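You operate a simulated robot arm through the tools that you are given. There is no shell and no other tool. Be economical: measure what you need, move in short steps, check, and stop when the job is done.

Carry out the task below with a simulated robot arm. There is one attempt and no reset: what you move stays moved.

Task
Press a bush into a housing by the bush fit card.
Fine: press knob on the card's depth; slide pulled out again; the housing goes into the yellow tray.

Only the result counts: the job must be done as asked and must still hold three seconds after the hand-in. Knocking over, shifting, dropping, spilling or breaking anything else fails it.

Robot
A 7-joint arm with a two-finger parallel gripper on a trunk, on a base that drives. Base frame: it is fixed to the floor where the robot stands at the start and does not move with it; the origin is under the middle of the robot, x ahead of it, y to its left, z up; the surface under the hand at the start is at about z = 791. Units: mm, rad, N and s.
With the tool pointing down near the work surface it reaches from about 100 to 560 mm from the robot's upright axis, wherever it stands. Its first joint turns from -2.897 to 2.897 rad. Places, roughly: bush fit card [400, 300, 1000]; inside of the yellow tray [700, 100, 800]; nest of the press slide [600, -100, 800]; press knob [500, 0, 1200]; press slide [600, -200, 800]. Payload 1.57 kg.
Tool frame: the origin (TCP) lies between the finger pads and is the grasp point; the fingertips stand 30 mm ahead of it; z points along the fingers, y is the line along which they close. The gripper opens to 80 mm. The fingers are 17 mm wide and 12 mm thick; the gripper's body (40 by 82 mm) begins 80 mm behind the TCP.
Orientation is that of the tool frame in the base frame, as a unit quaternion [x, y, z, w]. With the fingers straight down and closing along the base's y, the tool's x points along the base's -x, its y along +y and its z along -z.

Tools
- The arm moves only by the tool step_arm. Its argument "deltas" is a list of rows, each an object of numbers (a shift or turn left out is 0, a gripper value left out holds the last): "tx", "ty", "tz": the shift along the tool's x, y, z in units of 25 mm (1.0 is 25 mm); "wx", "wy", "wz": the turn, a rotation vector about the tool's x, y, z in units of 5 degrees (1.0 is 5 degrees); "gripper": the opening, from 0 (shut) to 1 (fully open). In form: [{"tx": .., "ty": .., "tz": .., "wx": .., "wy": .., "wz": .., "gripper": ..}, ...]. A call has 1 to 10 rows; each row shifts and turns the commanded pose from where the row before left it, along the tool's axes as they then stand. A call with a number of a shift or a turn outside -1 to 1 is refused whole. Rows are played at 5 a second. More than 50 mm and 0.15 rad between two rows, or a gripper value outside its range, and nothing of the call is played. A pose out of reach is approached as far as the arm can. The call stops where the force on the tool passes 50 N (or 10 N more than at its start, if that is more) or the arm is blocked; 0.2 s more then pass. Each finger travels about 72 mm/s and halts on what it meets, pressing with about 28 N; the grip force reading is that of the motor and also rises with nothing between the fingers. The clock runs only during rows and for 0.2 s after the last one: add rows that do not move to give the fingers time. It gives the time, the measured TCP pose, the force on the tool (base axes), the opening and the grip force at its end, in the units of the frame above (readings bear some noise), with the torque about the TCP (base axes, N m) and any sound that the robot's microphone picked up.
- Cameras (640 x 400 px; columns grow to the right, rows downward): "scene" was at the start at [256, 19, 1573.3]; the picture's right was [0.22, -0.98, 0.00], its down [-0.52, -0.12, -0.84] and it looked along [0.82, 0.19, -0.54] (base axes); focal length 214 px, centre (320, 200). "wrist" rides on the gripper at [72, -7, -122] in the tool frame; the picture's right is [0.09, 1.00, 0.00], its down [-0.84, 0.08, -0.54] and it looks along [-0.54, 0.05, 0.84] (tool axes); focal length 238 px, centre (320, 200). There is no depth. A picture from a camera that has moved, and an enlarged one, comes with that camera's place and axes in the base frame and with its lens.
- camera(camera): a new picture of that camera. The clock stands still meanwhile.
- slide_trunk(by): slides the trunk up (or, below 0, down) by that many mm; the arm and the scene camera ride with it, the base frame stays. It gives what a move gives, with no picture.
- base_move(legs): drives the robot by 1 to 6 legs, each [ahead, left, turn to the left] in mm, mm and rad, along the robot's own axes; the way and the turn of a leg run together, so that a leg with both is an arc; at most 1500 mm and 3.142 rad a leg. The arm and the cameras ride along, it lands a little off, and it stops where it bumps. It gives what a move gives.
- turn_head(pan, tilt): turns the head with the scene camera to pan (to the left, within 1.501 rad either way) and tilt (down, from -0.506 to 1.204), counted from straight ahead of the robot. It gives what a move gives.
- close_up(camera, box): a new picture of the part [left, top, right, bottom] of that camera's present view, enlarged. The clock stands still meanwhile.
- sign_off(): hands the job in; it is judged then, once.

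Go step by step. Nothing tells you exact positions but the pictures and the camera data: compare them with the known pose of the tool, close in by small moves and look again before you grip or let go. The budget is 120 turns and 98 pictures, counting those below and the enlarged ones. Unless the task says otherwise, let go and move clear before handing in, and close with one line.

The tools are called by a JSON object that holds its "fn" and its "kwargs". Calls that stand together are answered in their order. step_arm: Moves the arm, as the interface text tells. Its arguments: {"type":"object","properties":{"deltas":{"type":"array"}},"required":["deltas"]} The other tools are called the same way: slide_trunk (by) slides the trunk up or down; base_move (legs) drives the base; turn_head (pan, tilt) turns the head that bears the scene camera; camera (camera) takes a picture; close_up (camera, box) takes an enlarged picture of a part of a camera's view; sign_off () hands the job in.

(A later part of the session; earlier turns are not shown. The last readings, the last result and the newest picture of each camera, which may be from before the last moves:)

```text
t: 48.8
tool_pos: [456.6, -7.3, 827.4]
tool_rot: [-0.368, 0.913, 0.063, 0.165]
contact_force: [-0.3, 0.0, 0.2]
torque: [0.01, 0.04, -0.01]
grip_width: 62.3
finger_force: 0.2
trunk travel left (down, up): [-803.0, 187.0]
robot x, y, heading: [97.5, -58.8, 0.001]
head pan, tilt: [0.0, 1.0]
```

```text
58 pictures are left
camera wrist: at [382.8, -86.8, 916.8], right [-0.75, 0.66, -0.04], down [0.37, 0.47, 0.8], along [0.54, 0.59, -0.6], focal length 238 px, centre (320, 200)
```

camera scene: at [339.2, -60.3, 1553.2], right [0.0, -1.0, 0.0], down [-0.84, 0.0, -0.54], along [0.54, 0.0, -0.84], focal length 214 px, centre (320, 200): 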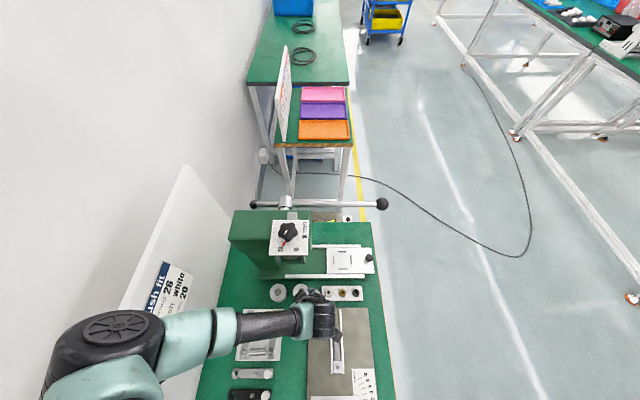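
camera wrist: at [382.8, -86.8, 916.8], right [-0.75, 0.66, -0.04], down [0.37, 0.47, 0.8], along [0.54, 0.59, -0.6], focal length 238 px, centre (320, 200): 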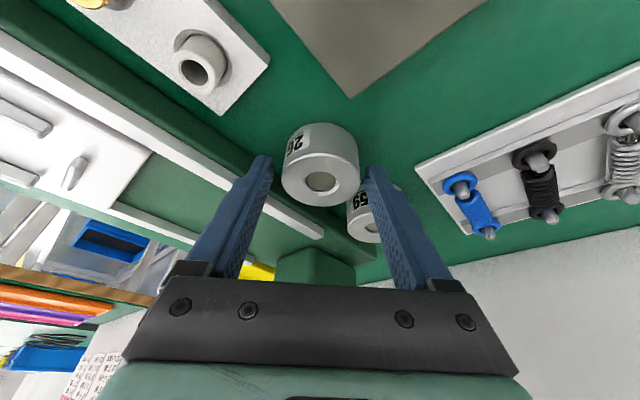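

The housing is centred between the fingers; close.

{"fn": "step_arm", "kwargs": {"deltas": [{"gripper": 0.5}, {}, {}]}}

{"fn": "step_arm", "kwargs": {"deltas": [{"gripper": 0.4}, {}, {}]}}

{"fn": "camera", "kwargs": {"camera": "wrist"}}

```text
t: 49.6
tool_pos: [457.3, -6.5, 826.4]
tool_rot: [-0.368, 0.913, 0.063, 0.165]
contact_force: [0.1, -0.7, 0.6]
torque: [0.02, 0.03, 0.0]
grip_width: 50.8
finger_force: 27.6
trunk travel left (down, up): [-803.0, 187.0]
robot x, y, heading: [101.3, -58.6, 0.002]
head pan, tilt: [0.0, 1.0]
```

```text
t: 50.4
tool_pos: [456.1, -6.9, 827.0]
tool_rot: [-0.369, 0.913, 0.063, 0.165]
contact_force: [0.8, 0.5, -0.3]
torque: [-0.02, 0.01, -0.04]
grip_width: 51.2
finger_force: 27.6
trunk travel left (down, up): [-803.0, 187.0]
robot x, y, heading: [99.1, -57.4, 0.002]
head pan, tilt: [0.0, 1.0]
```

```text
57 pictures are left
camera wrist: at [382.8, -86.9, 916.9], right [-0.75, 0.66, -0.04], down [0.37, 0.47, 0.8], along [0.54, 0.59, -0.6], focal length 238 px, centre (320, 200)
```

wrist: 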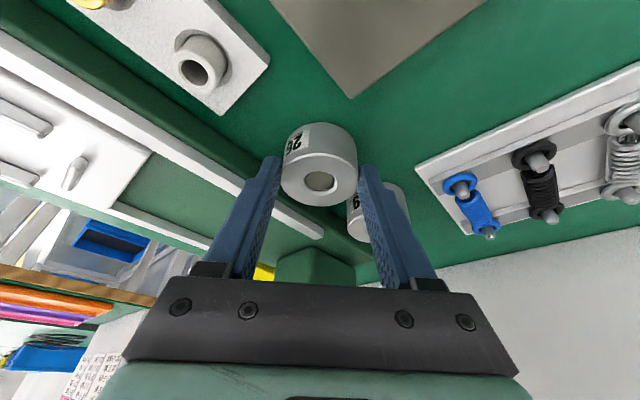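

{"fn": "step_arm", "kwargs": {"deltas": [{"tx": -0.32, "tz": -0.88}, {"tx": -0.33, "tz": -0.88}, {"tx": -0.32, "tz": -0.87}]}}

{"fn": "step_arm", "kwargs": {"deltas": [{"tx": 0.888, "ty": -0.98, "tz": -0.322}, {"tx": 0.888, "ty": -0.98, "tz": -0.322}, {"tx": 0.888, "ty": -0.98, "tz": -0.322}, {"tx": 0.888, "ty": -0.98, "tz": -0.322}]}}

{"fn": "step_arm", "kwargs": {"deltas": [{"tx": -0.735, "ty": -0.758, "tz": 0.278}, {"tx": -0.735, "ty": -0.758, "tz": 0.278}, {"tx": -0.735, "ty": -0.758, "tz": 0.278}, {"tx": -0.735, "ty": -0.758, "tz": 0.278}]}}

{"fn": "camera", "kwargs": {"camera": "wrist"}}

{"fn": "camera", "kwargs": {"camera": "scene"}}

```text
t: 51.2
tool_pos: [457.0, -4.7, 895.9]
tool_rot: [-0.369, 0.913, 0.064, 0.165]
contact_force: [-0.5, 0.1, -1.9]
torque: [-0.01, 0.01, -0.02]
grip_width: 50.7
finger_force: 28.0
trunk travel left (down, up): [-803.0, 187.0]
robot x, y, heading: [102.1, -57.0, 0.0]
head pan, tilt: [0.0, 1.0]
```

```text
t: 52.2
tool_pos: [455.3, -141.4, 897.6]
tool_rot: [-0.369, 0.913, 0.064, 0.164]
contact_force: [-0.3, -0.1, -1.6]
torque: [-0.04, 0.01, -0.04]
grip_width: 51.0
finger_force: 27.6
trunk travel left (down, up): [-803.0, 187.0]
robot x, y, heading: [104.3, -61.3, 0.004]
head pan, tilt: [0.0, 1.0]
```

```text
t: 53.2
tool_pos: [563.9, -142.7, 896.5]
tool_rot: [-0.369, 0.913, 0.063, 0.164]
contact_force: [0.5, -0.4, -2.4]
torque: [-0.02, 0.04, 0.02]
grip_width: 50.8
finger_force: 27.7
trunk travel left (down, up): [-803.0, 187.0]
robot x, y, heading: [98.0, -56.2, -0.001]
head pan, tilt: [0.0, 1.0]
```

```text
56 pictures are left
camera wrist: at [490.4, -223.5, 986.7], right [-0.75, 0.66, -0.04], down [0.37, 0.47, 0.8], along [0.54, 0.59, -0.6], focal length 238 px, centre (320, 200)
```

wrist: 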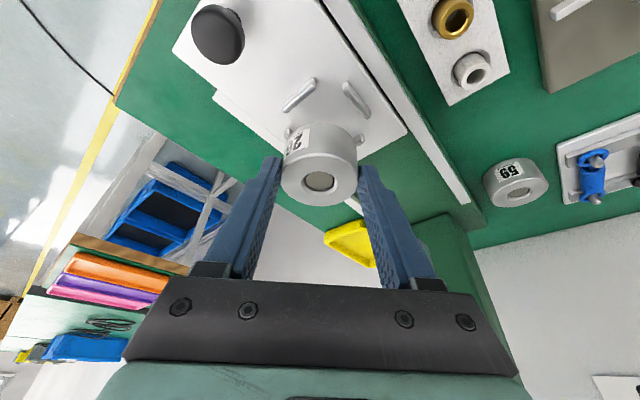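

```text
55 pictures are left
camera scene: at [339.9, -60.6, 1553.0], right [0.0, -1.0, 0.0], down [-0.84, 0.0, -0.54], along [0.54, 0.0, -0.84], focal length 214 px, centre (320, 200)
```

scene: 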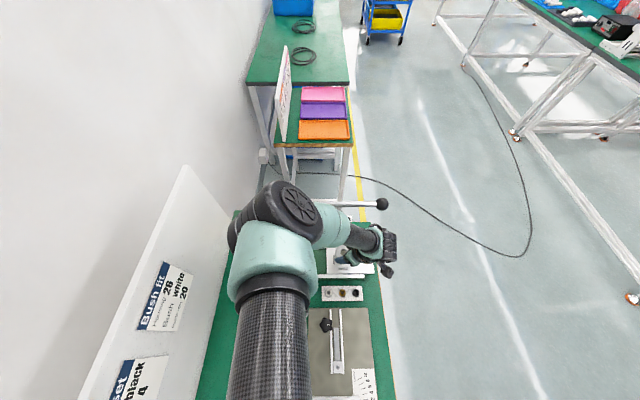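

I need precise offsets of the housing in the hand and the nest; enlarging the wrist view.

{"fn": "close_up", "kwargs": {"camera": "wrist", "box": [220, 60, 420, 220]}}

```text
2.50 times, centred on (320, 140) of wrist
camera zoom: at [490.4, -223.5, 986.7], right [-0.75, 0.66, -0.04], down [0.37, 0.47, 0.8], along [0.54, 0.59, -0.6], focal length 596 px, centre (320, 350)
```

zoom: 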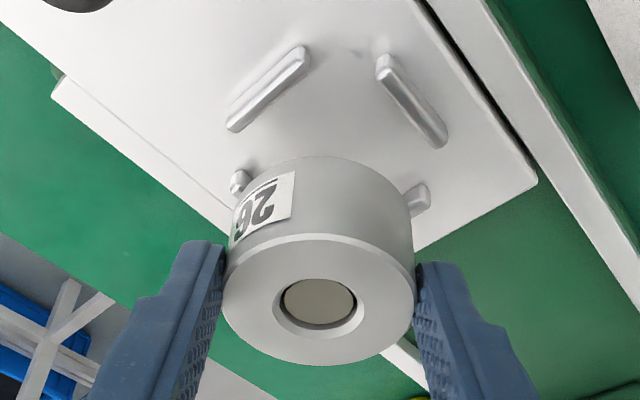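

{"fn": "step_arm", "kwargs": {"deltas": [{"tx": 0.29, "ty": 0.08, "tz": 0.75}, {"tx": 0.28, "tz": 0.75}, {}]}}

{"fn": "close_up", "kwargs": {"camera": "wrist", "box": [220, 60, 420, 220]}}

```text
t: 54.0
tool_pos: [561.8, -141.7, 856.0]
tool_rot: [-0.369, 0.913, 0.063, 0.165]
contact_force: [0.3, -0.4, 17.4]
torque: [0.11, -0.67, 0.03]
grip_width: 50.9
finger_force: 27.7
trunk travel left (down, up): [-803.0, 187.0]
robot x, y, heading: [104.5, -57.8, -0.005]
head pan, tilt: [0.0, 1.0]
```

```text
2.50 times, centred on (320, 140) of wrist
camera zoom: at [488.1, -221.8, 946.4], right [-0.75, 0.66, -0.04], down [0.37, 0.47, 0.8], along [0.54, 0.59, -0.6], focal length 596 px, centre (320, 350)
```

zoom: 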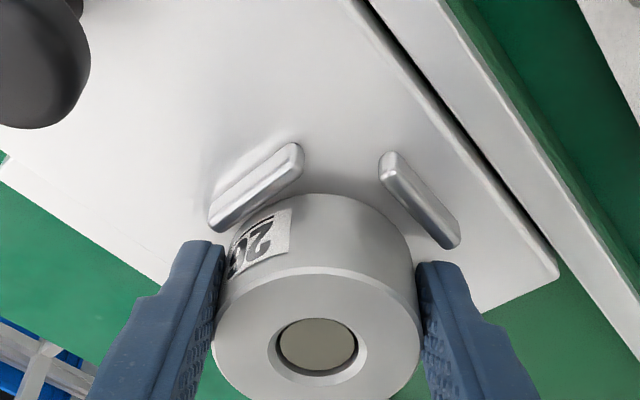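

The housing touched down early (slipped up in the grip), apparently on a bar; perhaps the slide shifted. I lift slightly and look at the full view.

{"fn": "step_arm", "kwargs": {"deltas": [{"tx": -0.14, "tz": -0.38}, {}]}}

{"fn": "camera", "kwargs": {"camera": "wrist"}}

```text
t: 54.6
tool_pos: [563.0, -142.6, 865.4]
tool_rot: [-0.368, 0.913, 0.063, 0.164]
contact_force: [-0.1, 0.1, -1.3]
torque: [-0.01, 0.03, -0.01]
grip_width: 51.0
finger_force: 28.2
trunk travel left (down, up): [-803.0, 187.0]
robot x, y, heading: [102.2, -61.9, 0.002]
head pan, tilt: [0.0, 1.0]
```

```text
52 pictures are left
camera wrist: at [488.3, -222.1, 955.9], right [-0.75, 0.66, -0.04], down [0.37, 0.47, 0.8], along [0.54, 0.59, -0.6], focal length 238 px, centre (320, 200)
```

wrist: 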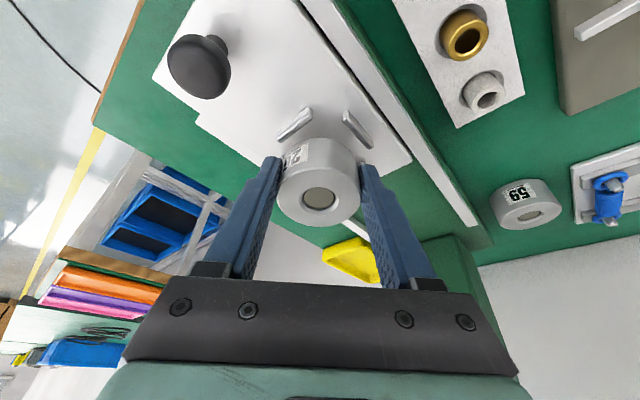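

{"fn": "close_up", "kwargs": {"camera": "wrist", "box": [240, 90, 400, 230]}}

{"fn": "close_up", "kwargs": {"camera": "scene", "box": [310, 180, 420, 300]}}

```text
2.86 times, centred on (320, 160) of wrist
camera zoom: at [488.3, -222.1, 955.9], right [-0.75, 0.66, -0.04], down [0.37, 0.47, 0.8], along [0.54, 0.59, -0.6], focal length 681 px, centre (320, 314)
```

zoom: 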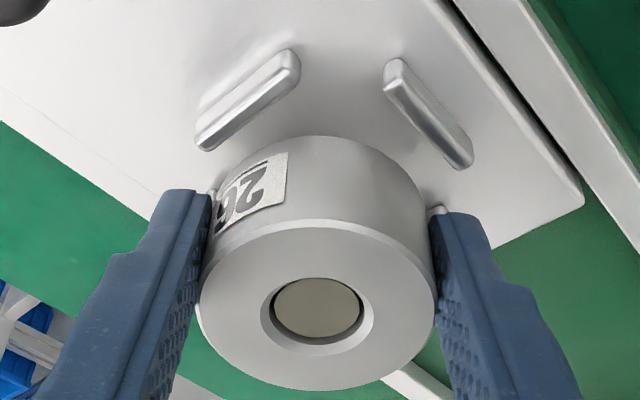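

```text
3.33 times, centred on (365, 240) of scene
camera zoom: at [339.2, -60.4, 1553.0], right [0.0, -1.0, 0.0], down [-0.84, 0.0, -0.54], along [0.54, 0.0, -0.84], focal length 715 px, centre (170, 67)
```

zoom: 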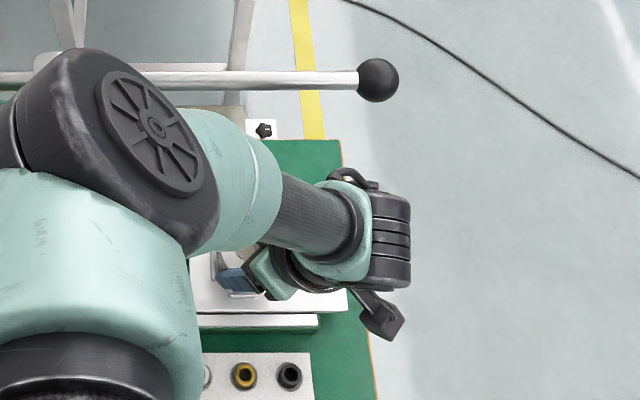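

Bars measure at z≈820; the housing sits about (−1.8, −5) off the nest centre. I correct and look again.

{"fn": "step_arm", "kwargs": {"deltas": [{"tx": -0.18, "ty": 0.09, "tz": 0.066}, {}]}}

{"fn": "close_up", "kwargs": {"camera": "wrist", "box": [240, 90, 400, 230]}}

```text
t: 55.2
tool_pos: [565.2, -137.0, 865.7]
tool_rot: [-0.369, 0.913, 0.063, 0.164]
contact_force: [-0.9, -0.1, -1.5]
torque: [0.0, 0.05, 0.0]
grip_width: 51.0
finger_force: 27.6
trunk travel left (down, up): [-803.0, 187.0]
robot x, y, heading: [101.6, -62.4, 0.0]
head pan, tilt: [0.0, 1.0]
```

```text
2.86 times, centred on (320, 160) of wrist
camera zoom: at [491.3, -216.8, 956.3], right [-0.75, 0.66, -0.04], down [0.37, 0.47, 0.8], along [0.54, 0.59, -0.6], focal length 681 px, centre (320, 314)
```

zoom: 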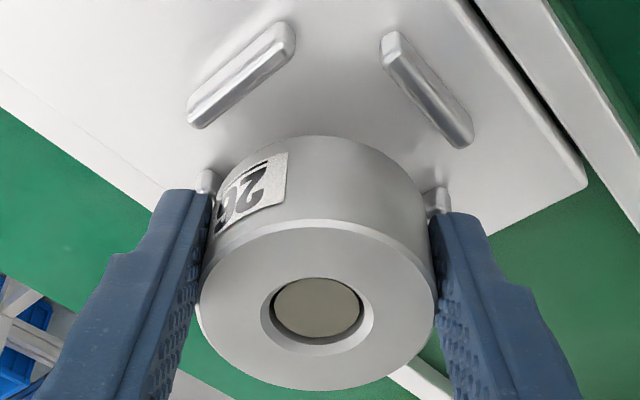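

Well centred now (≈1 mm off). I lower to just above the bars.

{"fn": "step_arm", "kwargs": {"deltas": [{"tx": 0.04, "ty": 0.03}, {"tx": 0.12, "tz": 0.34}, {"tx": 0.12, "tz": 0.33}, {}]}}

{"fn": "close_up", "kwargs": {"camera": "wrist", "box": [240, 90, 400, 230]}}

```text
t: 56.2
tool_pos: [567.9, -136.0, 855.6]
tool_rot: [-0.371, 0.91, 0.063, 0.172]
contact_force: [-15.4, 0.1, 36.0]
torque: [0.73, 0.45, 0.47]
grip_width: 50.8
finger_force: 27.5
trunk travel left (down, up): [-803.0, 187.0]
robot x, y, heading: [97.5, -59.9, 0.005]
head pan, tilt: [0.0, 1.0]
stopped in row 4: the force on the tool passed its limit at 54 N (the readings are from after the stop); the commanded pose is now the measured one
```

```text
2.86 times, centred on (320, 160) of wrist
camera zoom: at [491.6, -216.8, 944.2], right [-0.75, 0.65, -0.04], down [0.36, 0.47, 0.8], along [0.55, 0.59, -0.59], focal length 681 px, centre (320, 314)
```

zoom: 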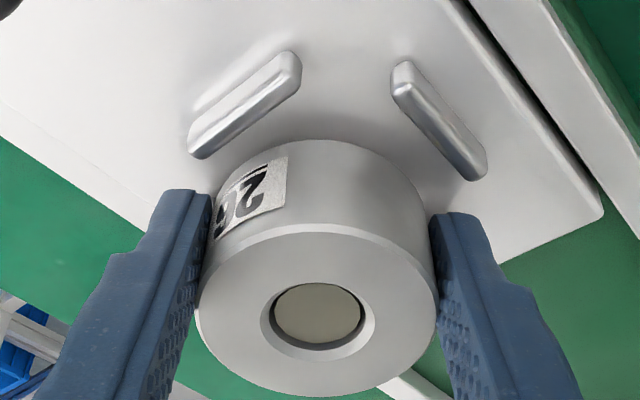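

{"fn": "step_arm", "kwargs": {"deltas": [{"tx": -0.04, "tz": -0.1}, {}]}}

{"fn": "close_up", "kwargs": {"camera": "wrist", "box": [240, 90, 400, 230]}}

```text
t: 56.8
tool_pos: [565.9, -134.8, 856.4]
tool_rot: [-0.369, 0.912, 0.063, 0.169]
contact_force: [-14.3, -0.5, 20.4]
torque: [0.48, 0.46, 0.4]
grip_width: 51.0
finger_force: 27.8
trunk travel left (down, up): [-803.0, 187.0]
robot x, y, heading: [100.1, -58.3, -0.001]
head pan, tilt: [0.0, 1.0]
```

```text
2.86 times, centred on (320, 160) of wrist
camera zoom: at [491.8, -216.3, 944.7], right [-0.75, 0.66, -0.04], down [0.36, 0.47, 0.8], along [0.55, 0.59, -0.59], focal length 681 px, centre (320, 314)
```

zoom: 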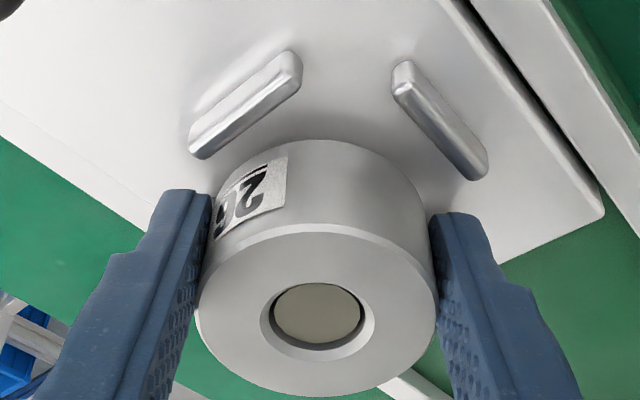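

{"fn": "step_arm", "kwargs": {"deltas": [{"tx": -0.03, "tz": -0.08}, {"tx": 0.08, "ty": 0.08, "tz": -0.03}, {}]}}

{"fn": "close_up", "kwargs": {"camera": "wrist", "box": [240, 90, 400, 230]}}

```text
t: 57.6
tool_pos: [566.3, -133.7, 857.4]
tool_rot: [-0.369, 0.912, 0.064, 0.169]
contact_force: [-0.8, -0.6, -1.9]
torque: [0.01, 0.04, 0.0]
grip_width: 50.7
finger_force: 27.8
trunk travel left (down, up): [-803.0, 187.0]
robot x, y, heading: [99.8, -63.8, 0.0]
head pan, tilt: [0.0, 1.0]
```

```text
2.86 times, centred on (320, 160) of wrist
camera zoom: at [491.9, -215.2, 946.3], right [-0.75, 0.66, -0.04], down [0.36, 0.47, 0.8], along [0.55, 0.59, -0.59], focal length 681 px, centre (320, 314)
```

zoom: 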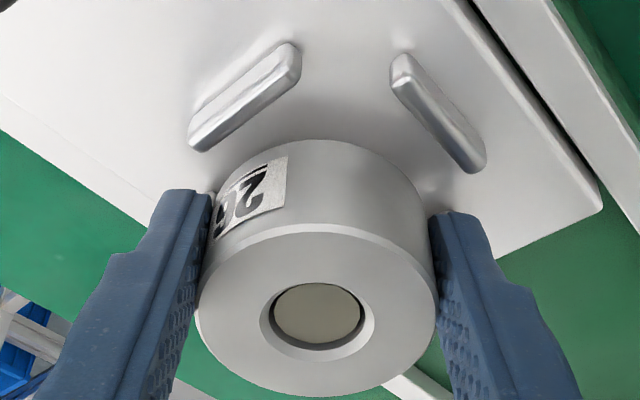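

{"fn": "step_arm", "kwargs": {"deltas": [{"tx": 0.035, "ty": 0.09, "tz": -0.01}, {"tx": 0.04, "tz": 0.11}, {}]}}

{"fn": "close_up", "kwargs": {"camera": "wrist", "box": [240, 90, 400, 230]}}

```text
t: 58.4
tool_pos: [564.4, -134.7, 854.3]
tool_rot: [-0.369, 0.911, 0.063, 0.172]
contact_force: [-1.6, -1.1, 13.7]
torque: [0.52, 0.15, 0.05]
grip_width: 50.8
finger_force: 27.6
trunk travel left (down, up): [-803.0, 187.0]
robot x, y, heading: [98.3, -61.1, 0.004]
head pan, tilt: [0.0, 1.0]
```

```text
2.86 times, centred on (320, 160) of wrist
camera zoom: at [489.3, -214.7, 944.0], right [-0.75, 0.66, -0.04], down [0.36, 0.47, 0.8], along [0.55, 0.59, -0.59], focal length 681 px, centre (320, 314)
```

zoom: 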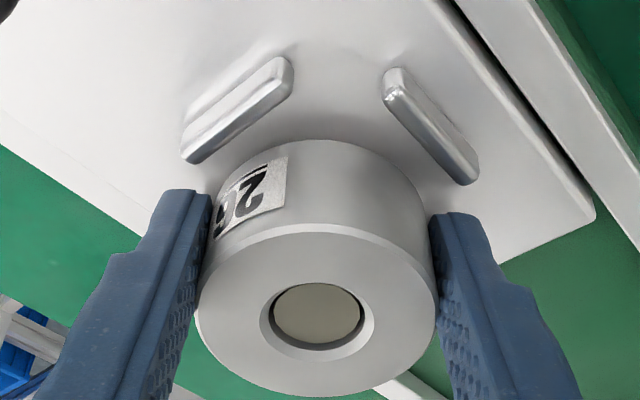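

Aligned within about 1 mm. I open the fingers slightly to let the housing settle.

{"fn": "step_arm", "kwargs": {"deltas": [{"gripper": 0.7}, {}, {}]}}

{"fn": "close_up", "kwargs": {"camera": "wrist", "box": [240, 90, 400, 230]}}

```text
t: 59.2
tool_pos: [565.0, -132.8, 855.5]
tool_rot: [-0.369, 0.912, 0.063, 0.17]
contact_force: [4.2, 0.6, 18.0]
torque: [0.65, 0.14, -0.18]
grip_width: 53.4
finger_force: 0.0
trunk travel left (down, up): [-803.0, 187.0]
robot x, y, heading: [99.7, -57.1, 0.003]
head pan, tilt: [0.0, 1.0]
```

```text
2.86 times, centred on (320, 160) of wrist
camera zoom: at [489.7, -214.3, 943.7], right [-0.75, 0.66, -0.04], down [0.36, 0.47, 0.8], along [0.55, 0.59, -0.59], focal length 681 px, centre (320, 314)
```

zoom: 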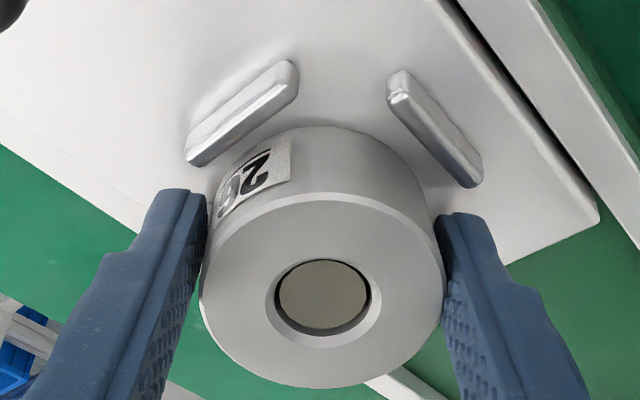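

{"fn": "step_arm", "kwargs": {"deltas": [{"tx": -0.03, "tz": -0.1, "gripper": 0.78}, {"tx": -0.07, "tz": -0.2}, {}]}}

{"fn": "close_up", "kwargs": {"camera": "wrist", "box": [240, 90, 400, 230]}}

```text
t: 60.0
tool_pos: [564.4, -134.2, 859.9]
tool_rot: [-0.369, 0.912, 0.064, 0.168]
contact_force: [0.4, -0.8, 1.2]
torque: [-0.01, 0.02, -0.02]
grip_width: 62.4
finger_force: 0.2
trunk travel left (down, up): [-803.0, 187.0]
robot x, y, heading: [100.4, -58.7, 0.006]
head pan, tilt: [0.0, 1.0]
```

```text
2.86 times, centred on (320, 160) of wrist
camera zoom: at [489.1, -215.3, 950.7], right [-0.75, 0.66, -0.04], down [0.37, 0.47, 0.8], along [0.55, 0.59, -0.6], focal length 681 px, centre (320, 314)
```

zoom: 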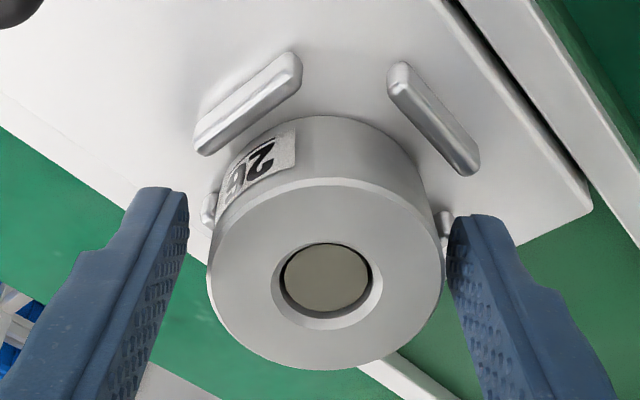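

The housing's far side sits on the far bars. I re-grip, shift it ~2.5 mm toward (−x,−y) and let go again.

{"fn": "step_arm", "kwargs": {"deltas": [{"gripper": 0.55}, {}, {}, {"tx": 0.12, "tz": -0.045}, {}, {"gripper": 0.75}, {}]}}

{"fn": "close_up", "kwargs": {"camera": "wrist", "box": [240, 90, 400, 230]}}

```text
t: 61.6
tool_pos: [561.0, -136.0, 862.6]
tool_rot: [-0.369, 0.912, 0.063, 0.17]
contact_force: [0.4, 0.0, 0.3]
torque: [0.0, -0.03, 0.0]
grip_width: 60.0
finger_force: 0.1
trunk travel left (down, up): [-803.0, 187.0]
robot x, y, heading: [96.8, -62.4, 0.001]
head pan, tilt: [0.0, 1.0]
```

```text
2.86 times, centred on (320, 160) of wrist
camera zoom: at [486.8, -217.1, 951.6], right [-0.75, 0.66, -0.04], down [0.37, 0.47, 0.8], along [0.55, 0.59, -0.59], focal length 681 px, centre (320, 314)
```

zoom: 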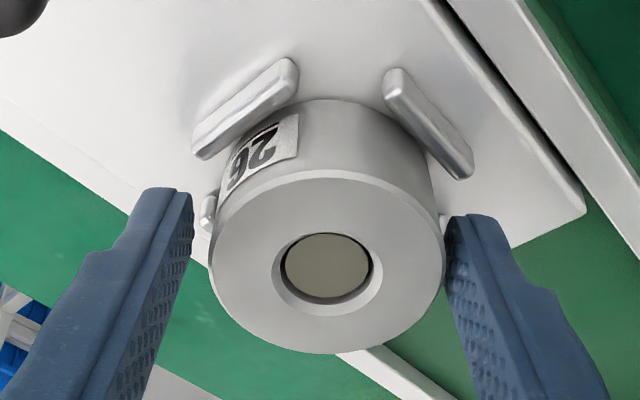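

{"fn": "step_arm", "kwargs": {"deltas": [{"tz": -1, "gripper": 0.85}, {"tz": -1}, {}]}}

{"fn": "close_up", "kwargs": {"camera": "wrist", "box": [250, 80, 390, 200]}}

```text
t: 62.4
tool_pos: [548.6, -149.2, 907.7]
tool_rot: [-0.369, 0.912, 0.063, 0.168]
contact_force: [-0.2, -0.4, -0.8]
torque: [0.0, 0.01, 0.06]
grip_width: 68.4
finger_force: 0.0
trunk travel left (down, up): [-803.0, 187.0]
robot x, y, heading: [98.8, -59.9, 0.002]
head pan, tilt: [0.0, 1.0]
```

```text
3.33 times, centred on (320, 140) of wrist
camera zoom: at [473.4, -230.0, 997.4], right [-0.75, 0.66, -0.04], down [0.37, 0.47, 0.8], along [0.55, 0.59, -0.59], focal length 794 px, centre (320, 400)
```

zoom: 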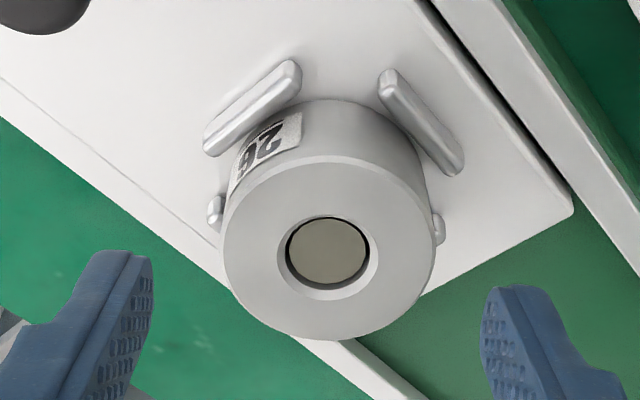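

Still ~10° tilted: it rests on the +y bar with a gap at the −y bar. I re-grip and shift it about 2.5 mm in −y.

{"fn": "step_arm", "kwargs": {"deltas": [{"tz": 1, "gripper": 0.8}, {"tz": 0.9}, {"gripper": 0.55}, {}, {}, {"tx": 0.05, "ty": -0.09, "tz": -0.02}, {}, {"gripper": 0.75}, {}]}}

{"fn": "close_up", "kwargs": {"camera": "wrist", "box": [240, 90, 400, 230]}}

```text
t: 64.4
tool_pos: [561.8, -139.5, 864.5]
tool_rot: [-0.369, 0.912, 0.063, 0.17]
contact_force: [0.3, -0.4, -0.3]
torque: [0.0, 0.01, 0.01]
grip_width: 59.9
finger_force: 0.1
trunk travel left (down, up): [-803.0, 187.0]
robot x, y, heading: [102.8, -58.6, -0.004]
head pan, tilt: [0.0, 1.0]
```

```text
2.86 times, centred on (320, 160) of wrist
camera zoom: at [487.2, -220.5, 953.6], right [-0.75, 0.66, -0.04], down [0.37, 0.47, 0.8], along [0.55, 0.59, -0.59], focal length 681 px, centre (320, 314)
```

zoom: 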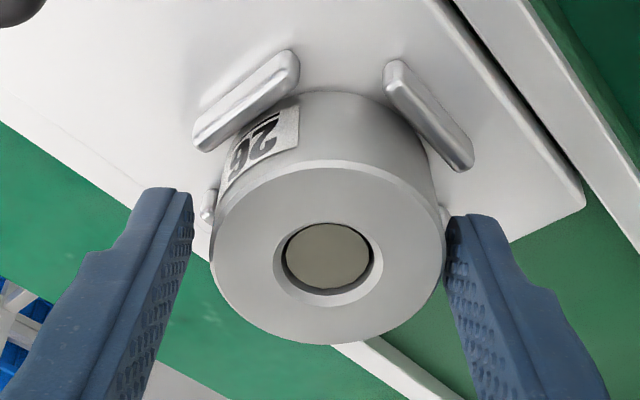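

{"fn": "step_arm", "kwargs": {"deltas": [{"tz": -1, "gripper": 0.8}, {"tz": -1}, {"tz": -1}, {"wy": -1}, {"wy": -1}, {"wy": -1}, {"wy": -1}, {"wy": -1}]}}

{"fn": "camera", "kwargs": {"camera": "wrist"}}

```text
t: 66.2
tool_pos: [541.2, -158.5, 934.4]
tool_rot: [-0.347, 0.853, 0.142, 0.363]
contact_force: [0.0, -0.5, 0.2]
torque: [0.0, 0.01, -0.01]
grip_width: 64.0
finger_force: 0.1
trunk travel left (down, up): [-803.0, 187.0]
robot x, y, heading: [100.0, -61.9, 0.006]
head pan, tilt: [0.0, 1.0]
```

```text
39 pictures are left
camera wrist: at [447.5, -258.3, 968.2], right [-0.74, 0.67, -0.08], down [0.08, 0.2, 0.98], along [0.67, 0.71, -0.2], focal length 238 px, centre (320, 200)
```

wrist: 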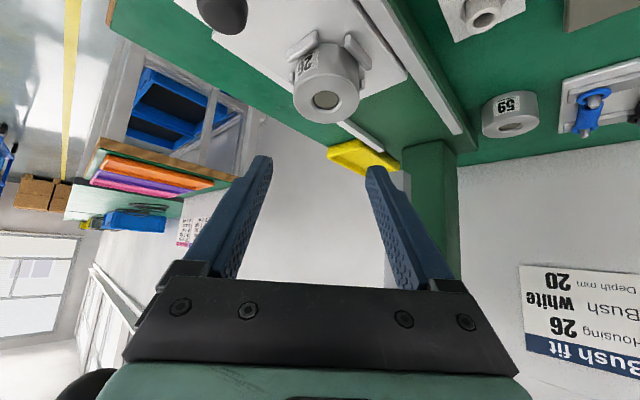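

{"fn": "close_up", "kwargs": {"camera": "wrist", "box": [260, 20, 400, 140]}}

```text
3.33 times, centred on (330, 80) of wrist
camera zoom: at [447.5, -258.3, 968.2], right [-0.74, 0.67, -0.08], down [0.08, 0.2, 0.98], along [0.67, 0.71, -0.2], focal length 794 px, centre (287, 600)
```

zoom: 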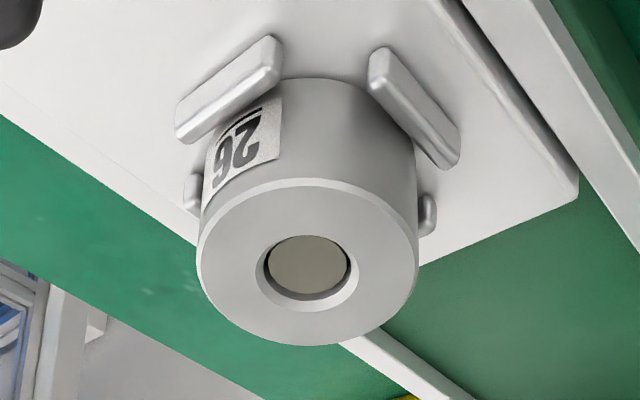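

The near side is in the pocket and only the far side rides up. I'll press the far side of its top down gently with closed fingers.

{"fn": "step_arm", "kwargs": {"deltas": [{"wy": 1, "gripper": 0}, {"wy": 1}, {"wy": 1}, {"wy": 1}, {"wy": 1}, {"tx": -0.4, "ty": 0.015, "tz": 0.81}, {"tx": -0.41, "ty": 0.015, "tz": 0.81}, {}]}}

{"fn": "step_arm", "kwargs": {"deltas": [{"tx": 0.07, "tz": 0.188}, {"tx": 0.07, "tz": 0.188}, {"tx": 0.04, "tz": 0.1}, {"tx": 0.04, "tz": 0.1}, {"tx": 0.04, "tz": 0.1}, {"tx": 0.04, "tz": 0.1}]}}

```text
t: 68.0
tool_pos: [564.7, -135.9, 903.3]
tool_rot: [-0.369, 0.912, 0.063, 0.169]
contact_force: [0.9, 0.1, 0.7]
torque: [0.02, -0.01, 0.02]
grip_width: 0.0
finger_force: 21.1
trunk travel left (down, up): [-803.0, 187.0]
robot x, y, heading: [102.6, -59.6, -0.003]
head pan, tilt: [0.0, 1.0]
```

```text
t: 69.4
tool_pos: [565.7, -134.1, 882.3]
tool_rot: [-0.37, 0.911, 0.064, 0.169]
contact_force: [1.0, 0.8, -0.3]
torque: [0.0, -0.05, 0.03]
grip_width: 0.2
finger_force: 21.3
trunk travel left (down, up): [-803.0, 187.0]
robot x, y, heading: [101.7, -59.0, -0.002]
head pan, tilt: [0.0, 1.0]
```

{"fn": "step_arm", "kwargs": {"deltas": [{"tx": 0.04, "tz": 0.1}, {"tx": 0.04, "tz": 0.1}, {"tx": 0.04, "tz": 0.1}, {"tx": 0.04, "tz": 0.1}, {"tx": 0.04, "tz": 0.1}]}}

```text
t: 70.5
tool_pos: [565.6, -136.2, 877.7]
tool_rot: [-0.371, 0.91, 0.062, 0.173]
contact_force: [-15.1, 0.2, 37.7]
torque: [0.06, 0.19, 0.05]
grip_width: 0.1
finger_force: 21.1
trunk travel left (down, up): [-803.0, 187.0]
robot x, y, heading: [100.9, -60.3, 0.003]
head pan, tilt: [0.0, 1.0]
stopped in row 5: the force on the tool passed its limit at 58 N (the readings are from after the stop); the commanded pose is now the measured one
```

{"fn": "step_arm", "kwargs": {"deltas": [{"tz": -1}, {"tz": -1}, {}]}}

{"fn": "close_up", "kwargs": {"camera": "wrist", "box": [250, 60, 390, 180]}}

```text
t: 71.2
tool_pos: [556.0, -148.0, 921.9]
tool_rot: [-0.37, 0.911, 0.063, 0.172]
contact_force: [-0.8, 0.1, -0.1]
torque: [0.03, 0.01, 0.02]
grip_width: 0.0
finger_force: 21.2
trunk travel left (down, up): [-803.0, 187.0]
robot x, y, heading: [98.8, -57.2, -0.001]
head pan, tilt: [0.0, 1.0]
```

```text
3.33 times, centred on (320, 120) of wrist
camera zoom: at [480.6, -228.9, 1009.9], right [-0.75, 0.66, -0.04], down [0.36, 0.47, 0.81], along [0.55, 0.59, -0.59], focal length 794 px, centre (320, 467)
```

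zoom: 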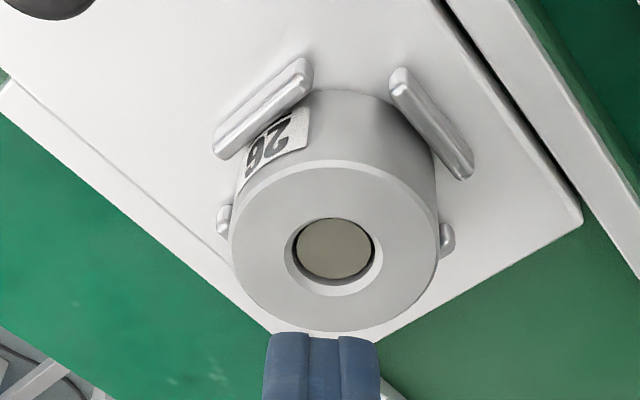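

The housing is now upright and seated in the nest. Next the white bush: move above it along the same tilted attitude.

{"fn": "step_arm", "kwargs": {"deltas": [{"tx": 0.342, "ty": 0.854, "tz": -0.132, "gripper": 0.45}, {"tx": 0.342, "ty": 0.854, "tz": -0.132}, {"tx": 0.342, "ty": 0.854, "tz": -0.132}, {"tx": 0.342, "ty": 0.854, "tz": -0.132}, {"tx": 0.342, "ty": 0.854, "tz": -0.132}, {"tx": 0.306, "tz": 0.826}, {"tx": 0.306, "tz": 0.826}, {"tx": 0.306, "tz": 0.826}, {}]}}

{"fn": "close_up", "kwargs": {"camera": "wrist", "box": [220, 60, 420, 220]}}

```text
t: 73.2
tool_pos: [450.3, -102.1, 854.0]
tool_rot: [-0.37, 0.911, 0.063, 0.172]
contact_force: [0.6, -0.3, -0.3]
torque: [-0.02, 0.03, 0.02]
grip_width: 36.0
finger_force: 0.0
trunk travel left (down, up): [-803.0, 187.0]
robot x, y, heading: [103.3, -57.7, -0.0]
head pan, tilt: [0.0, 1.0]
```

```text
2.50 times, centred on (320, 140) of wrist
camera zoom: at [375.0, -183.0, 943.3], right [-0.75, 0.66, -0.05], down [0.36, 0.47, 0.81], along [0.55, 0.59, -0.59], focal length 596 px, centre (320, 350)
```

zoom: 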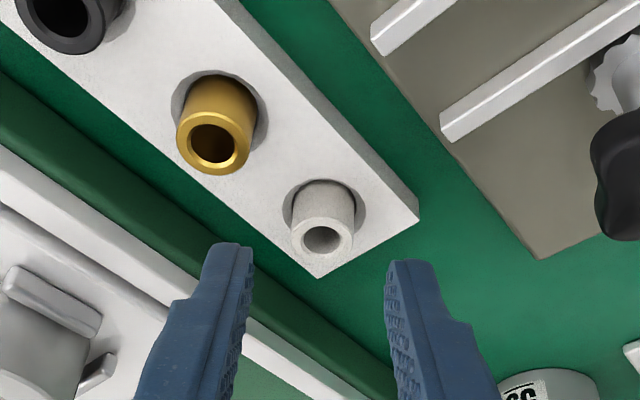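

{"fn": "step_arm", "kwargs": {"deltas": [{"tx": -0.04, "ty": 0.015, "tz": 0.5}, {"tz": 0.5}, {"tz": 0.44}, {}]}}

{"fn": "close_up", "kwargs": {"camera": "wrist", "box": [240, 90, 400, 230]}}

```text
t: 74.2
tool_pos: [457.6, -93.0, 821.7]
tool_rot: [-0.369, 0.911, 0.062, 0.173]
contact_force: [-4.8, -2.4, 28.9]
torque: [0.39, 0.49, 0.17]
grip_width: 36.9
finger_force: 0.3
trunk travel left (down, up): [-803.0, 187.0]
robot x, y, heading: [103.8, -60.9, -0.001]
head pan, tilt: [0.0, 1.0]
```

```text
2.86 times, centred on (320, 160) of wrist
camera zoom: at [382.6, -174.3, 910.7], right [-0.75, 0.66, -0.05], down [0.36, 0.47, 0.81], along [0.55, 0.59, -0.59], focal length 681 px, centre (320, 314)
```

zoom: 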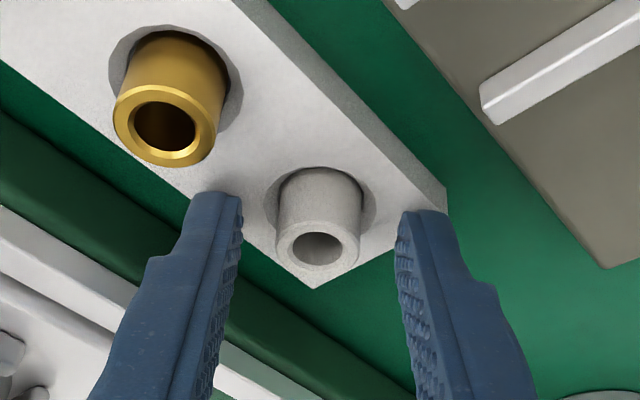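

{"fn": "step_arm", "kwargs": {"deltas": [{"tx": -0.02, "tz": -0.06, "gripper": 0.45}, {"gripper": 0.15}, {}, {}]}}

{"fn": "step_arm", "kwargs": {"deltas": [{"tx": -0.28, "tz": -0.75}, {"tx": -0.28, "tz": -0.75}, {"tx": -0.28, "tz": -0.75}, {}]}}

{"fn": "close_up", "kwargs": {"camera": "wrist", "box": [240, 90, 400, 230]}}

```text
t: 75.2
tool_pos: [457.6, -93.2, 823.2]
tool_rot: [-0.371, 0.91, 0.064, 0.172]
contact_force: [-13.1, 6.9, 15.2]
torque: [0.4, 0.51, 0.13]
grip_width: 24.0
finger_force: 6.9
trunk travel left (down, up): [-803.0, 187.0]
robot x, y, heading: [101.0, -59.9, -0.001]
head pan, tilt: [0.0, 1.0]
```

```text
t: 76.2
tool_pos: [457.3, -93.4, 882.3]
tool_rot: [-0.369, 0.911, 0.062, 0.173]
contact_force: [1.0, 0.3, 0.2]
torque: [0.02, 0.01, -0.02]
grip_width: 16.8
finger_force: 28.1
trunk travel left (down, up): [-803.0, 187.0]
robot x, y, heading: [104.3, -56.6, -0.001]
head pan, tilt: [0.0, 1.0]
```

```text
2.86 times, centred on (320, 160) of wrist
camera zoom: at [381.9, -174.2, 971.2], right [-0.75, 0.66, -0.05], down [0.36, 0.47, 0.81], along [0.55, 0.59, -0.59], focal length 681 px, centre (320, 314)
```

zoom: 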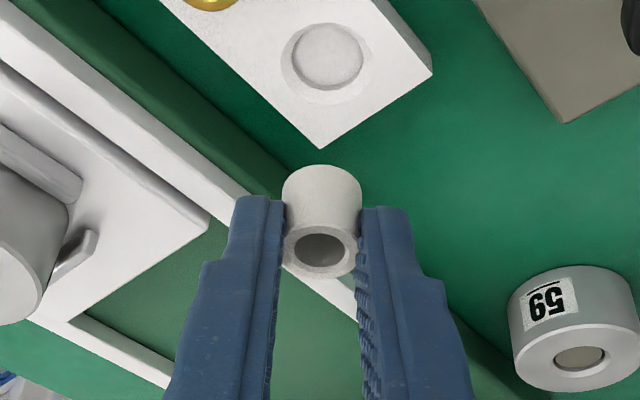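

The white bush (≈17 mm) is gripped. I lift and carry it over the housing.

{"fn": "step_arm", "kwargs": {"deltas": [{"tx": -0.21, "tz": -0.56, "gripper": 0.1}, {"tx": -0.21, "tz": -0.56}, {"tx": -0.382, "ty": -0.855, "tz": 0.148}, {"tx": -0.382, "ty": -0.855, "tz": 0.148}, {"tx": -0.382, "ty": -0.855, "tz": 0.148}, {"tx": -0.382, "ty": -0.855, "tz": 0.148}, {"tx": -0.382, "ty": -0.855, "tz": 0.148}, {}]}}

{"fn": "close_up", "kwargs": {"camera": "wrist", "box": [240, 70, 400, 210]}}

```text
t: 78.0
tool_pos: [567.8, -133.6, 914.3]
tool_rot: [-0.37, 0.911, 0.062, 0.171]
contact_force: [0.7, 0.2, 0.5]
torque: [0.0, -0.01, 0.02]
grip_width: 17.6
finger_force: 27.8
trunk travel left (down, up): [-803.0, 187.0]
robot x, y, heading: [102.4, -61.3, 0.0]
head pan, tilt: [0.0, 1.0]
```

```text
2.86 times, centred on (320, 140) of wrist
camera zoom: at [492.7, -214.7, 1002.4], right [-0.75, 0.66, -0.05], down [0.36, 0.47, 0.81], along [0.55, 0.59, -0.59], focal length 681 px, centre (320, 371)
```

zoom: 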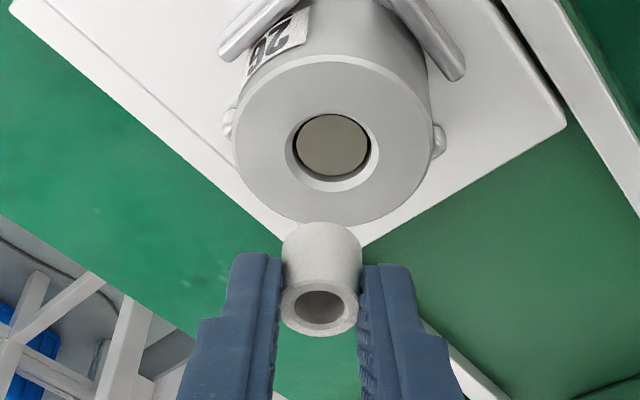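

{"fn": "step_arm", "kwargs": {"deltas": [{"tx": 0.275, "ty": 0.014, "tz": 0.53}, {"tx": 0.275, "tz": 0.53}, {}]}}

{"fn": "close_up", "kwargs": {"camera": "wrist", "box": [240, 90, 400, 230]}}

```text
t: 78.8
tool_pos: [566.8, -135.5, 885.9]
tool_rot: [-0.37, 0.911, 0.063, 0.174]
contact_force: [-2.1, -1.6, 23.9]
torque: [0.29, -0.09, 0.05]
grip_width: 17.7
finger_force: 28.1
trunk travel left (down, up): [-803.0, 187.0]
robot x, y, heading: [103.2, -57.8, -0.0]
head pan, tilt: [0.0, 1.0]
```

```text
2.86 times, centred on (320, 160) of wrist
camera zoom: at [490.9, -216.2, 974.3], right [-0.75, 0.66, -0.05], down [0.36, 0.47, 0.81], along [0.55, 0.59, -0.59], focal length 681 px, centre (320, 314)
```

zoom: 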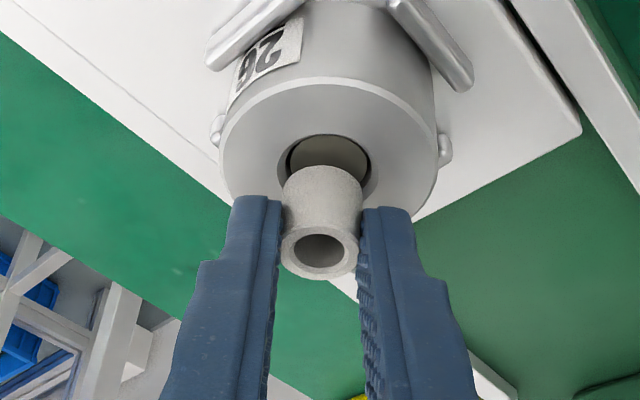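

{"fn": "step_arm", "kwargs": {"deltas": [{"tx": -0.03, "tz": -0.1}, {"tx": 0.21, "ty": 0.035, "tz": -0.05}, {}]}}

{"fn": "close_up", "kwargs": {"camera": "wrist", "box": [240, 90, 400, 230]}}

```text
t: 79.7
tool_pos: [564.0, -139.0, 886.1]
tool_rot: [-0.37, 0.911, 0.063, 0.173]
contact_force: [6.6, 1.3, 14.3]
torque: [0.21, -0.41, -0.09]
grip_width: 17.8
finger_force: 27.9
trunk travel left (down, up): [-803.0, 187.0]
robot x, y, heading: [101.1, -61.7, 0.002]
head pan, tilt: [0.0, 1.0]
```

```text
2.86 times, centred on (320, 160) of wrist
camera zoom: at [488.0, -219.9, 974.4], right [-0.75, 0.66, -0.05], down [0.36, 0.47, 0.81], along [0.55, 0.59, -0.59], focal length 681 px, centre (320, 314)
```

zoom: 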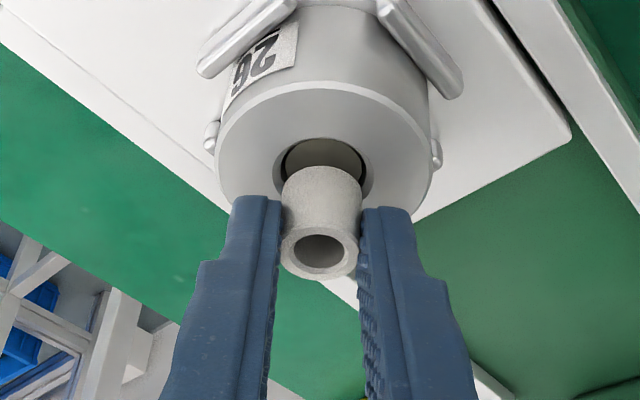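

{"fn": "step_arm", "kwargs": {"deltas": [{"tx": -0.07, "tz": -0.19}, {"tx": 0.15, "ty": 0.02, "tz": -0.06}, {}]}}

{"fn": "close_up", "kwargs": {"camera": "wrist", "box": [240, 90, 400, 230]}}

```text
t: 80.5
tool_pos: [556.8, -142.6, 889.8]
tool_rot: [-0.369, 0.911, 0.064, 0.172]
contact_force: [0.3, 0.3, -0.9]
torque: [0.0, -0.02, 0.01]
grip_width: 17.9
finger_force: 28.0
trunk travel left (down, up): [-803.0, 187.0]
robot x, y, heading: [100.2, -64.5, -0.001]
head pan, tilt: [0.0, 1.0]
```

```text
2.86 times, centred on (320, 160) of wrist
camera zoom: at [482.9, -223.6, 979.5], right [-0.75, 0.66, -0.04], down [0.36, 0.47, 0.81], along [0.55, 0.59, -0.59], focal length 681 px, centre (320, 314)
```

zoom: 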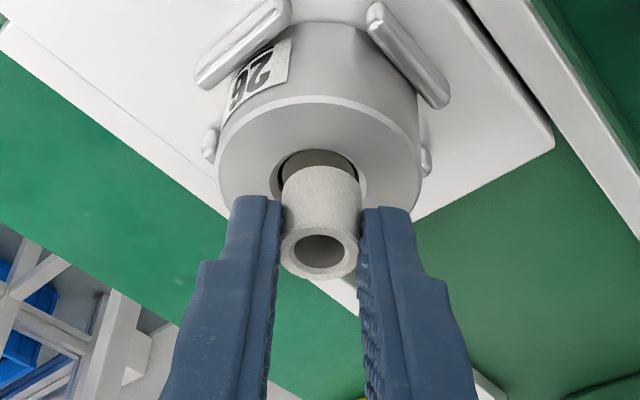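

{"fn": "step_arm", "kwargs": {"deltas": [{"tx": 0.1, "ty": -0.02, "tz": -0.04}, {"tx": 0.05, "tz": 0.13}, {"tx": 0.05, "tz": 0.13}, {}]}}

{"fn": "close_up", "kwargs": {"camera": "wrist", "box": [240, 90, 400, 230]}}

```text
t: 81.5
tool_pos: [555.7, -144.0, 885.2]
tool_rot: [-0.369, 0.911, 0.062, 0.172]
contact_force: [1.7, -0.1, 2.4]
torque: [0.04, -0.08, 0.0]
grip_width: 17.5
finger_force: 28.3
trunk travel left (down, up): [-803.0, 187.0]
robot x, y, heading: [99.7, -58.4, -0.003]
head pan, tilt: [0.0, 1.0]
```

```text
2.86 times, centred on (320, 160) of wrist
camera zoom: at [482.1, -224.8, 973.1], right [-0.75, 0.66, -0.05], down [0.36, 0.47, 0.81], along [0.55, 0.59, -0.59], focal length 681 px, centre (320, 314)
```

zoom: 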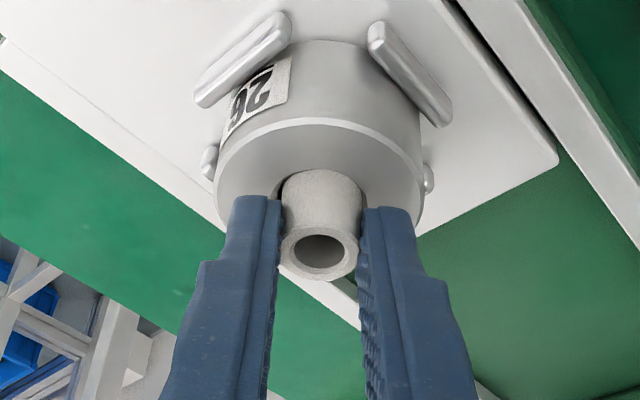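

{"fn": "step_arm", "kwargs": {"deltas": [{"tx": 0.03, "tz": 0.04}, {"tx": 0.015, "tz": 0.04}, {"tx": 0.015, "tz": 0.04}, {"tx": 0.015, "tz": 0.04}, {}]}}

{"fn": "close_up", "kwargs": {"camera": "wrist", "box": [240, 90, 400, 230]}}

```text
t: 82.7
tool_pos: [559.2, -144.1, 882.5]
tool_rot: [-0.37, 0.91, 0.062, 0.176]
contact_force: [8.7, 1.4, 22.5]
torque: [0.2, -0.37, -0.06]
grip_width: 18.0
finger_force: 27.9
trunk travel left (down, up): [-803.0, 187.0]
robot x, y, heading: [101.0, -62.0, -0.004]
head pan, tilt: [0.0, 1.0]
```

```text
2.86 times, centred on (320, 160) of wrist
camera zoom: at [482.5, -224.9, 970.0], right [-0.75, 0.66, -0.05], down [0.36, 0.47, 0.81], along [0.55, 0.59, -0.59], focal length 681 px, centre (320, 314)
```

zoom: 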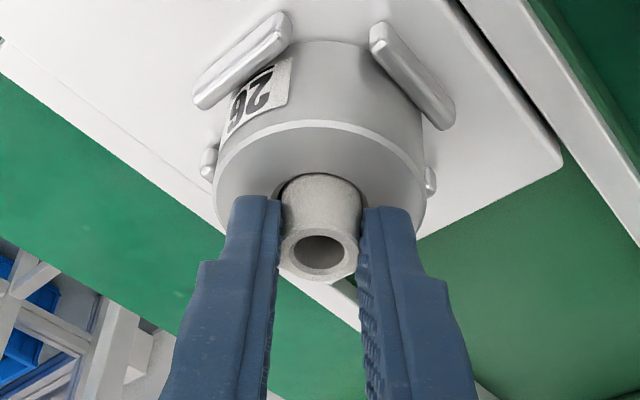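

{"fn": "step_arm", "kwargs": {"deltas": [{"tx": -0.05, "ty": -0.035, "tz": 0.015}, {"tx": 0.015, "tz": 0.04}, {"tx": 0.015, "tz": 0.04}, {}]}}

```text
t: 83.7
tool_pos: [558.9, -143.0, 880.8]
tool_rot: [-0.369, 0.911, 0.062, 0.175]
contact_force: [0.0, 1.9, 39.5]
torque: [0.37, 0.13, 0.01]
grip_width: 17.4
finger_force: 27.7
trunk travel left (down, up): [-803.0, 187.0]
robot x, y, heading: [100.3, -59.6, -0.003]
head pan, tilt: [0.0, 1.0]
```

Lateral force is gone; the bush sits in the bore mouth. Release and look.

{"fn": "step_arm", "kwargs": {"deltas": [{"tx": -0.03, "tz": -0.08}, {"gripper": 0.4}, {}, {"tz": -0.8}, {"tz": -0.8}, {}]}}

{"fn": "close_up", "kwargs": {"camera": "wrist", "box": [240, 70, 400, 210]}}

```text
t: 85.0
tool_pos: [546.0, -154.2, 917.9]
tool_rot: [-0.37, 0.911, 0.063, 0.171]
contact_force: [-0.8, -0.3, -0.3]
torque: [-0.01, 0.01, 0.03]
grip_width: 32.1
finger_force: 0.0
trunk travel left (down, up): [-803.0, 187.0]
robot x, y, heading: [98.7, -59.6, -0.002]
head pan, tilt: [0.0, 1.0]
```

```text
2.86 times, centred on (320, 140) of wrist
camera zoom: at [471.3, -235.5, 1006.4], right [-0.75, 0.66, -0.04], down [0.36, 0.47, 0.8], along [0.55, 0.59, -0.59], focal length 681 px, centre (320, 371)
```

zoom: 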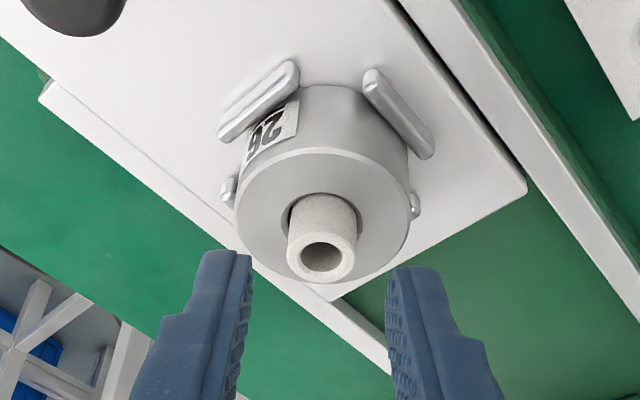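

The bush stands in the bore. Next, the slide knob: approach it with the open gripper.

{"fn": "step_arm", "kwargs": {"deltas": [{"tx": 0.783, "ty": -0.853, "tz": -0.1, "gripper": 0.65}, {"tx": 0.783, "ty": -0.853, "tz": -0.1}, {"tx": 0.783, "ty": -0.853, "tz": -0.1}, {}]}}

{"fn": "camera", "kwargs": {"camera": "wrist"}}

```text
t: 86.0
tool_pos: [549.5, -240.9, 904.0]
tool_rot: [-0.369, 0.911, 0.062, 0.172]
contact_force: [0.3, 0.2, 0.4]
torque: [0.02, -0.01, -0.05]
grip_width: 51.7
finger_force: 0.1
trunk travel left (down, up): [-803.0, 187.0]
robot x, y, heading: [100.4, -59.5, 0.006]
head pan, tilt: [0.0, 1.0]
```

```text
26 pictures are left
camera wrist: at [475.6, -321.7, 992.4], right [-0.75, 0.66, -0.05], down [0.36, 0.47, 0.81], along [0.55, 0.59, -0.59], focal length 238 px, centre (320, 200)
```

wrist: 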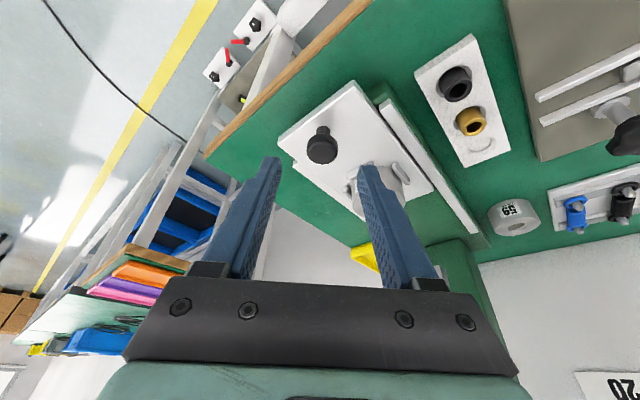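

{"fn": "step_arm", "kwargs": {"deltas": [{"tx": 0.08, "ty": 0.04, "tz": 0.7}, {"tz": 0.7}, {"tz": 0.7}, {}, {"gripper": 0.2}, {}, {}]}}

{"fn": "camera", "kwargs": {"camera": "wrist"}}

```text
t: 87.7
tool_pos: [562.4, -226.9, 854.5]
tool_rot: [-0.369, 0.911, 0.064, 0.173]
contact_force: [0.4, 0.4, -2.2]
torque: [0.06, -0.13, 0.02]
grip_width: 25.1
finger_force: 36.8
trunk travel left (down, up): [-803.0, 187.0]
robot x, y, heading: [102.5, -60.2, -0.001]
head pan, tilt: [0.0, 1.0]
```

```text
25 pictures are left
camera wrist: at [486.9, -309.0, 942.6], right [-0.75, 0.66, -0.05], down [0.36, 0.47, 0.81], along [0.55, 0.59, -0.59], focal length 238 px, centre (320, 200)
```

wrist: 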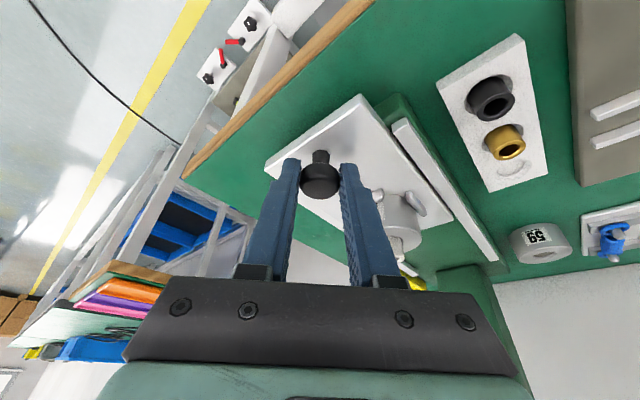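

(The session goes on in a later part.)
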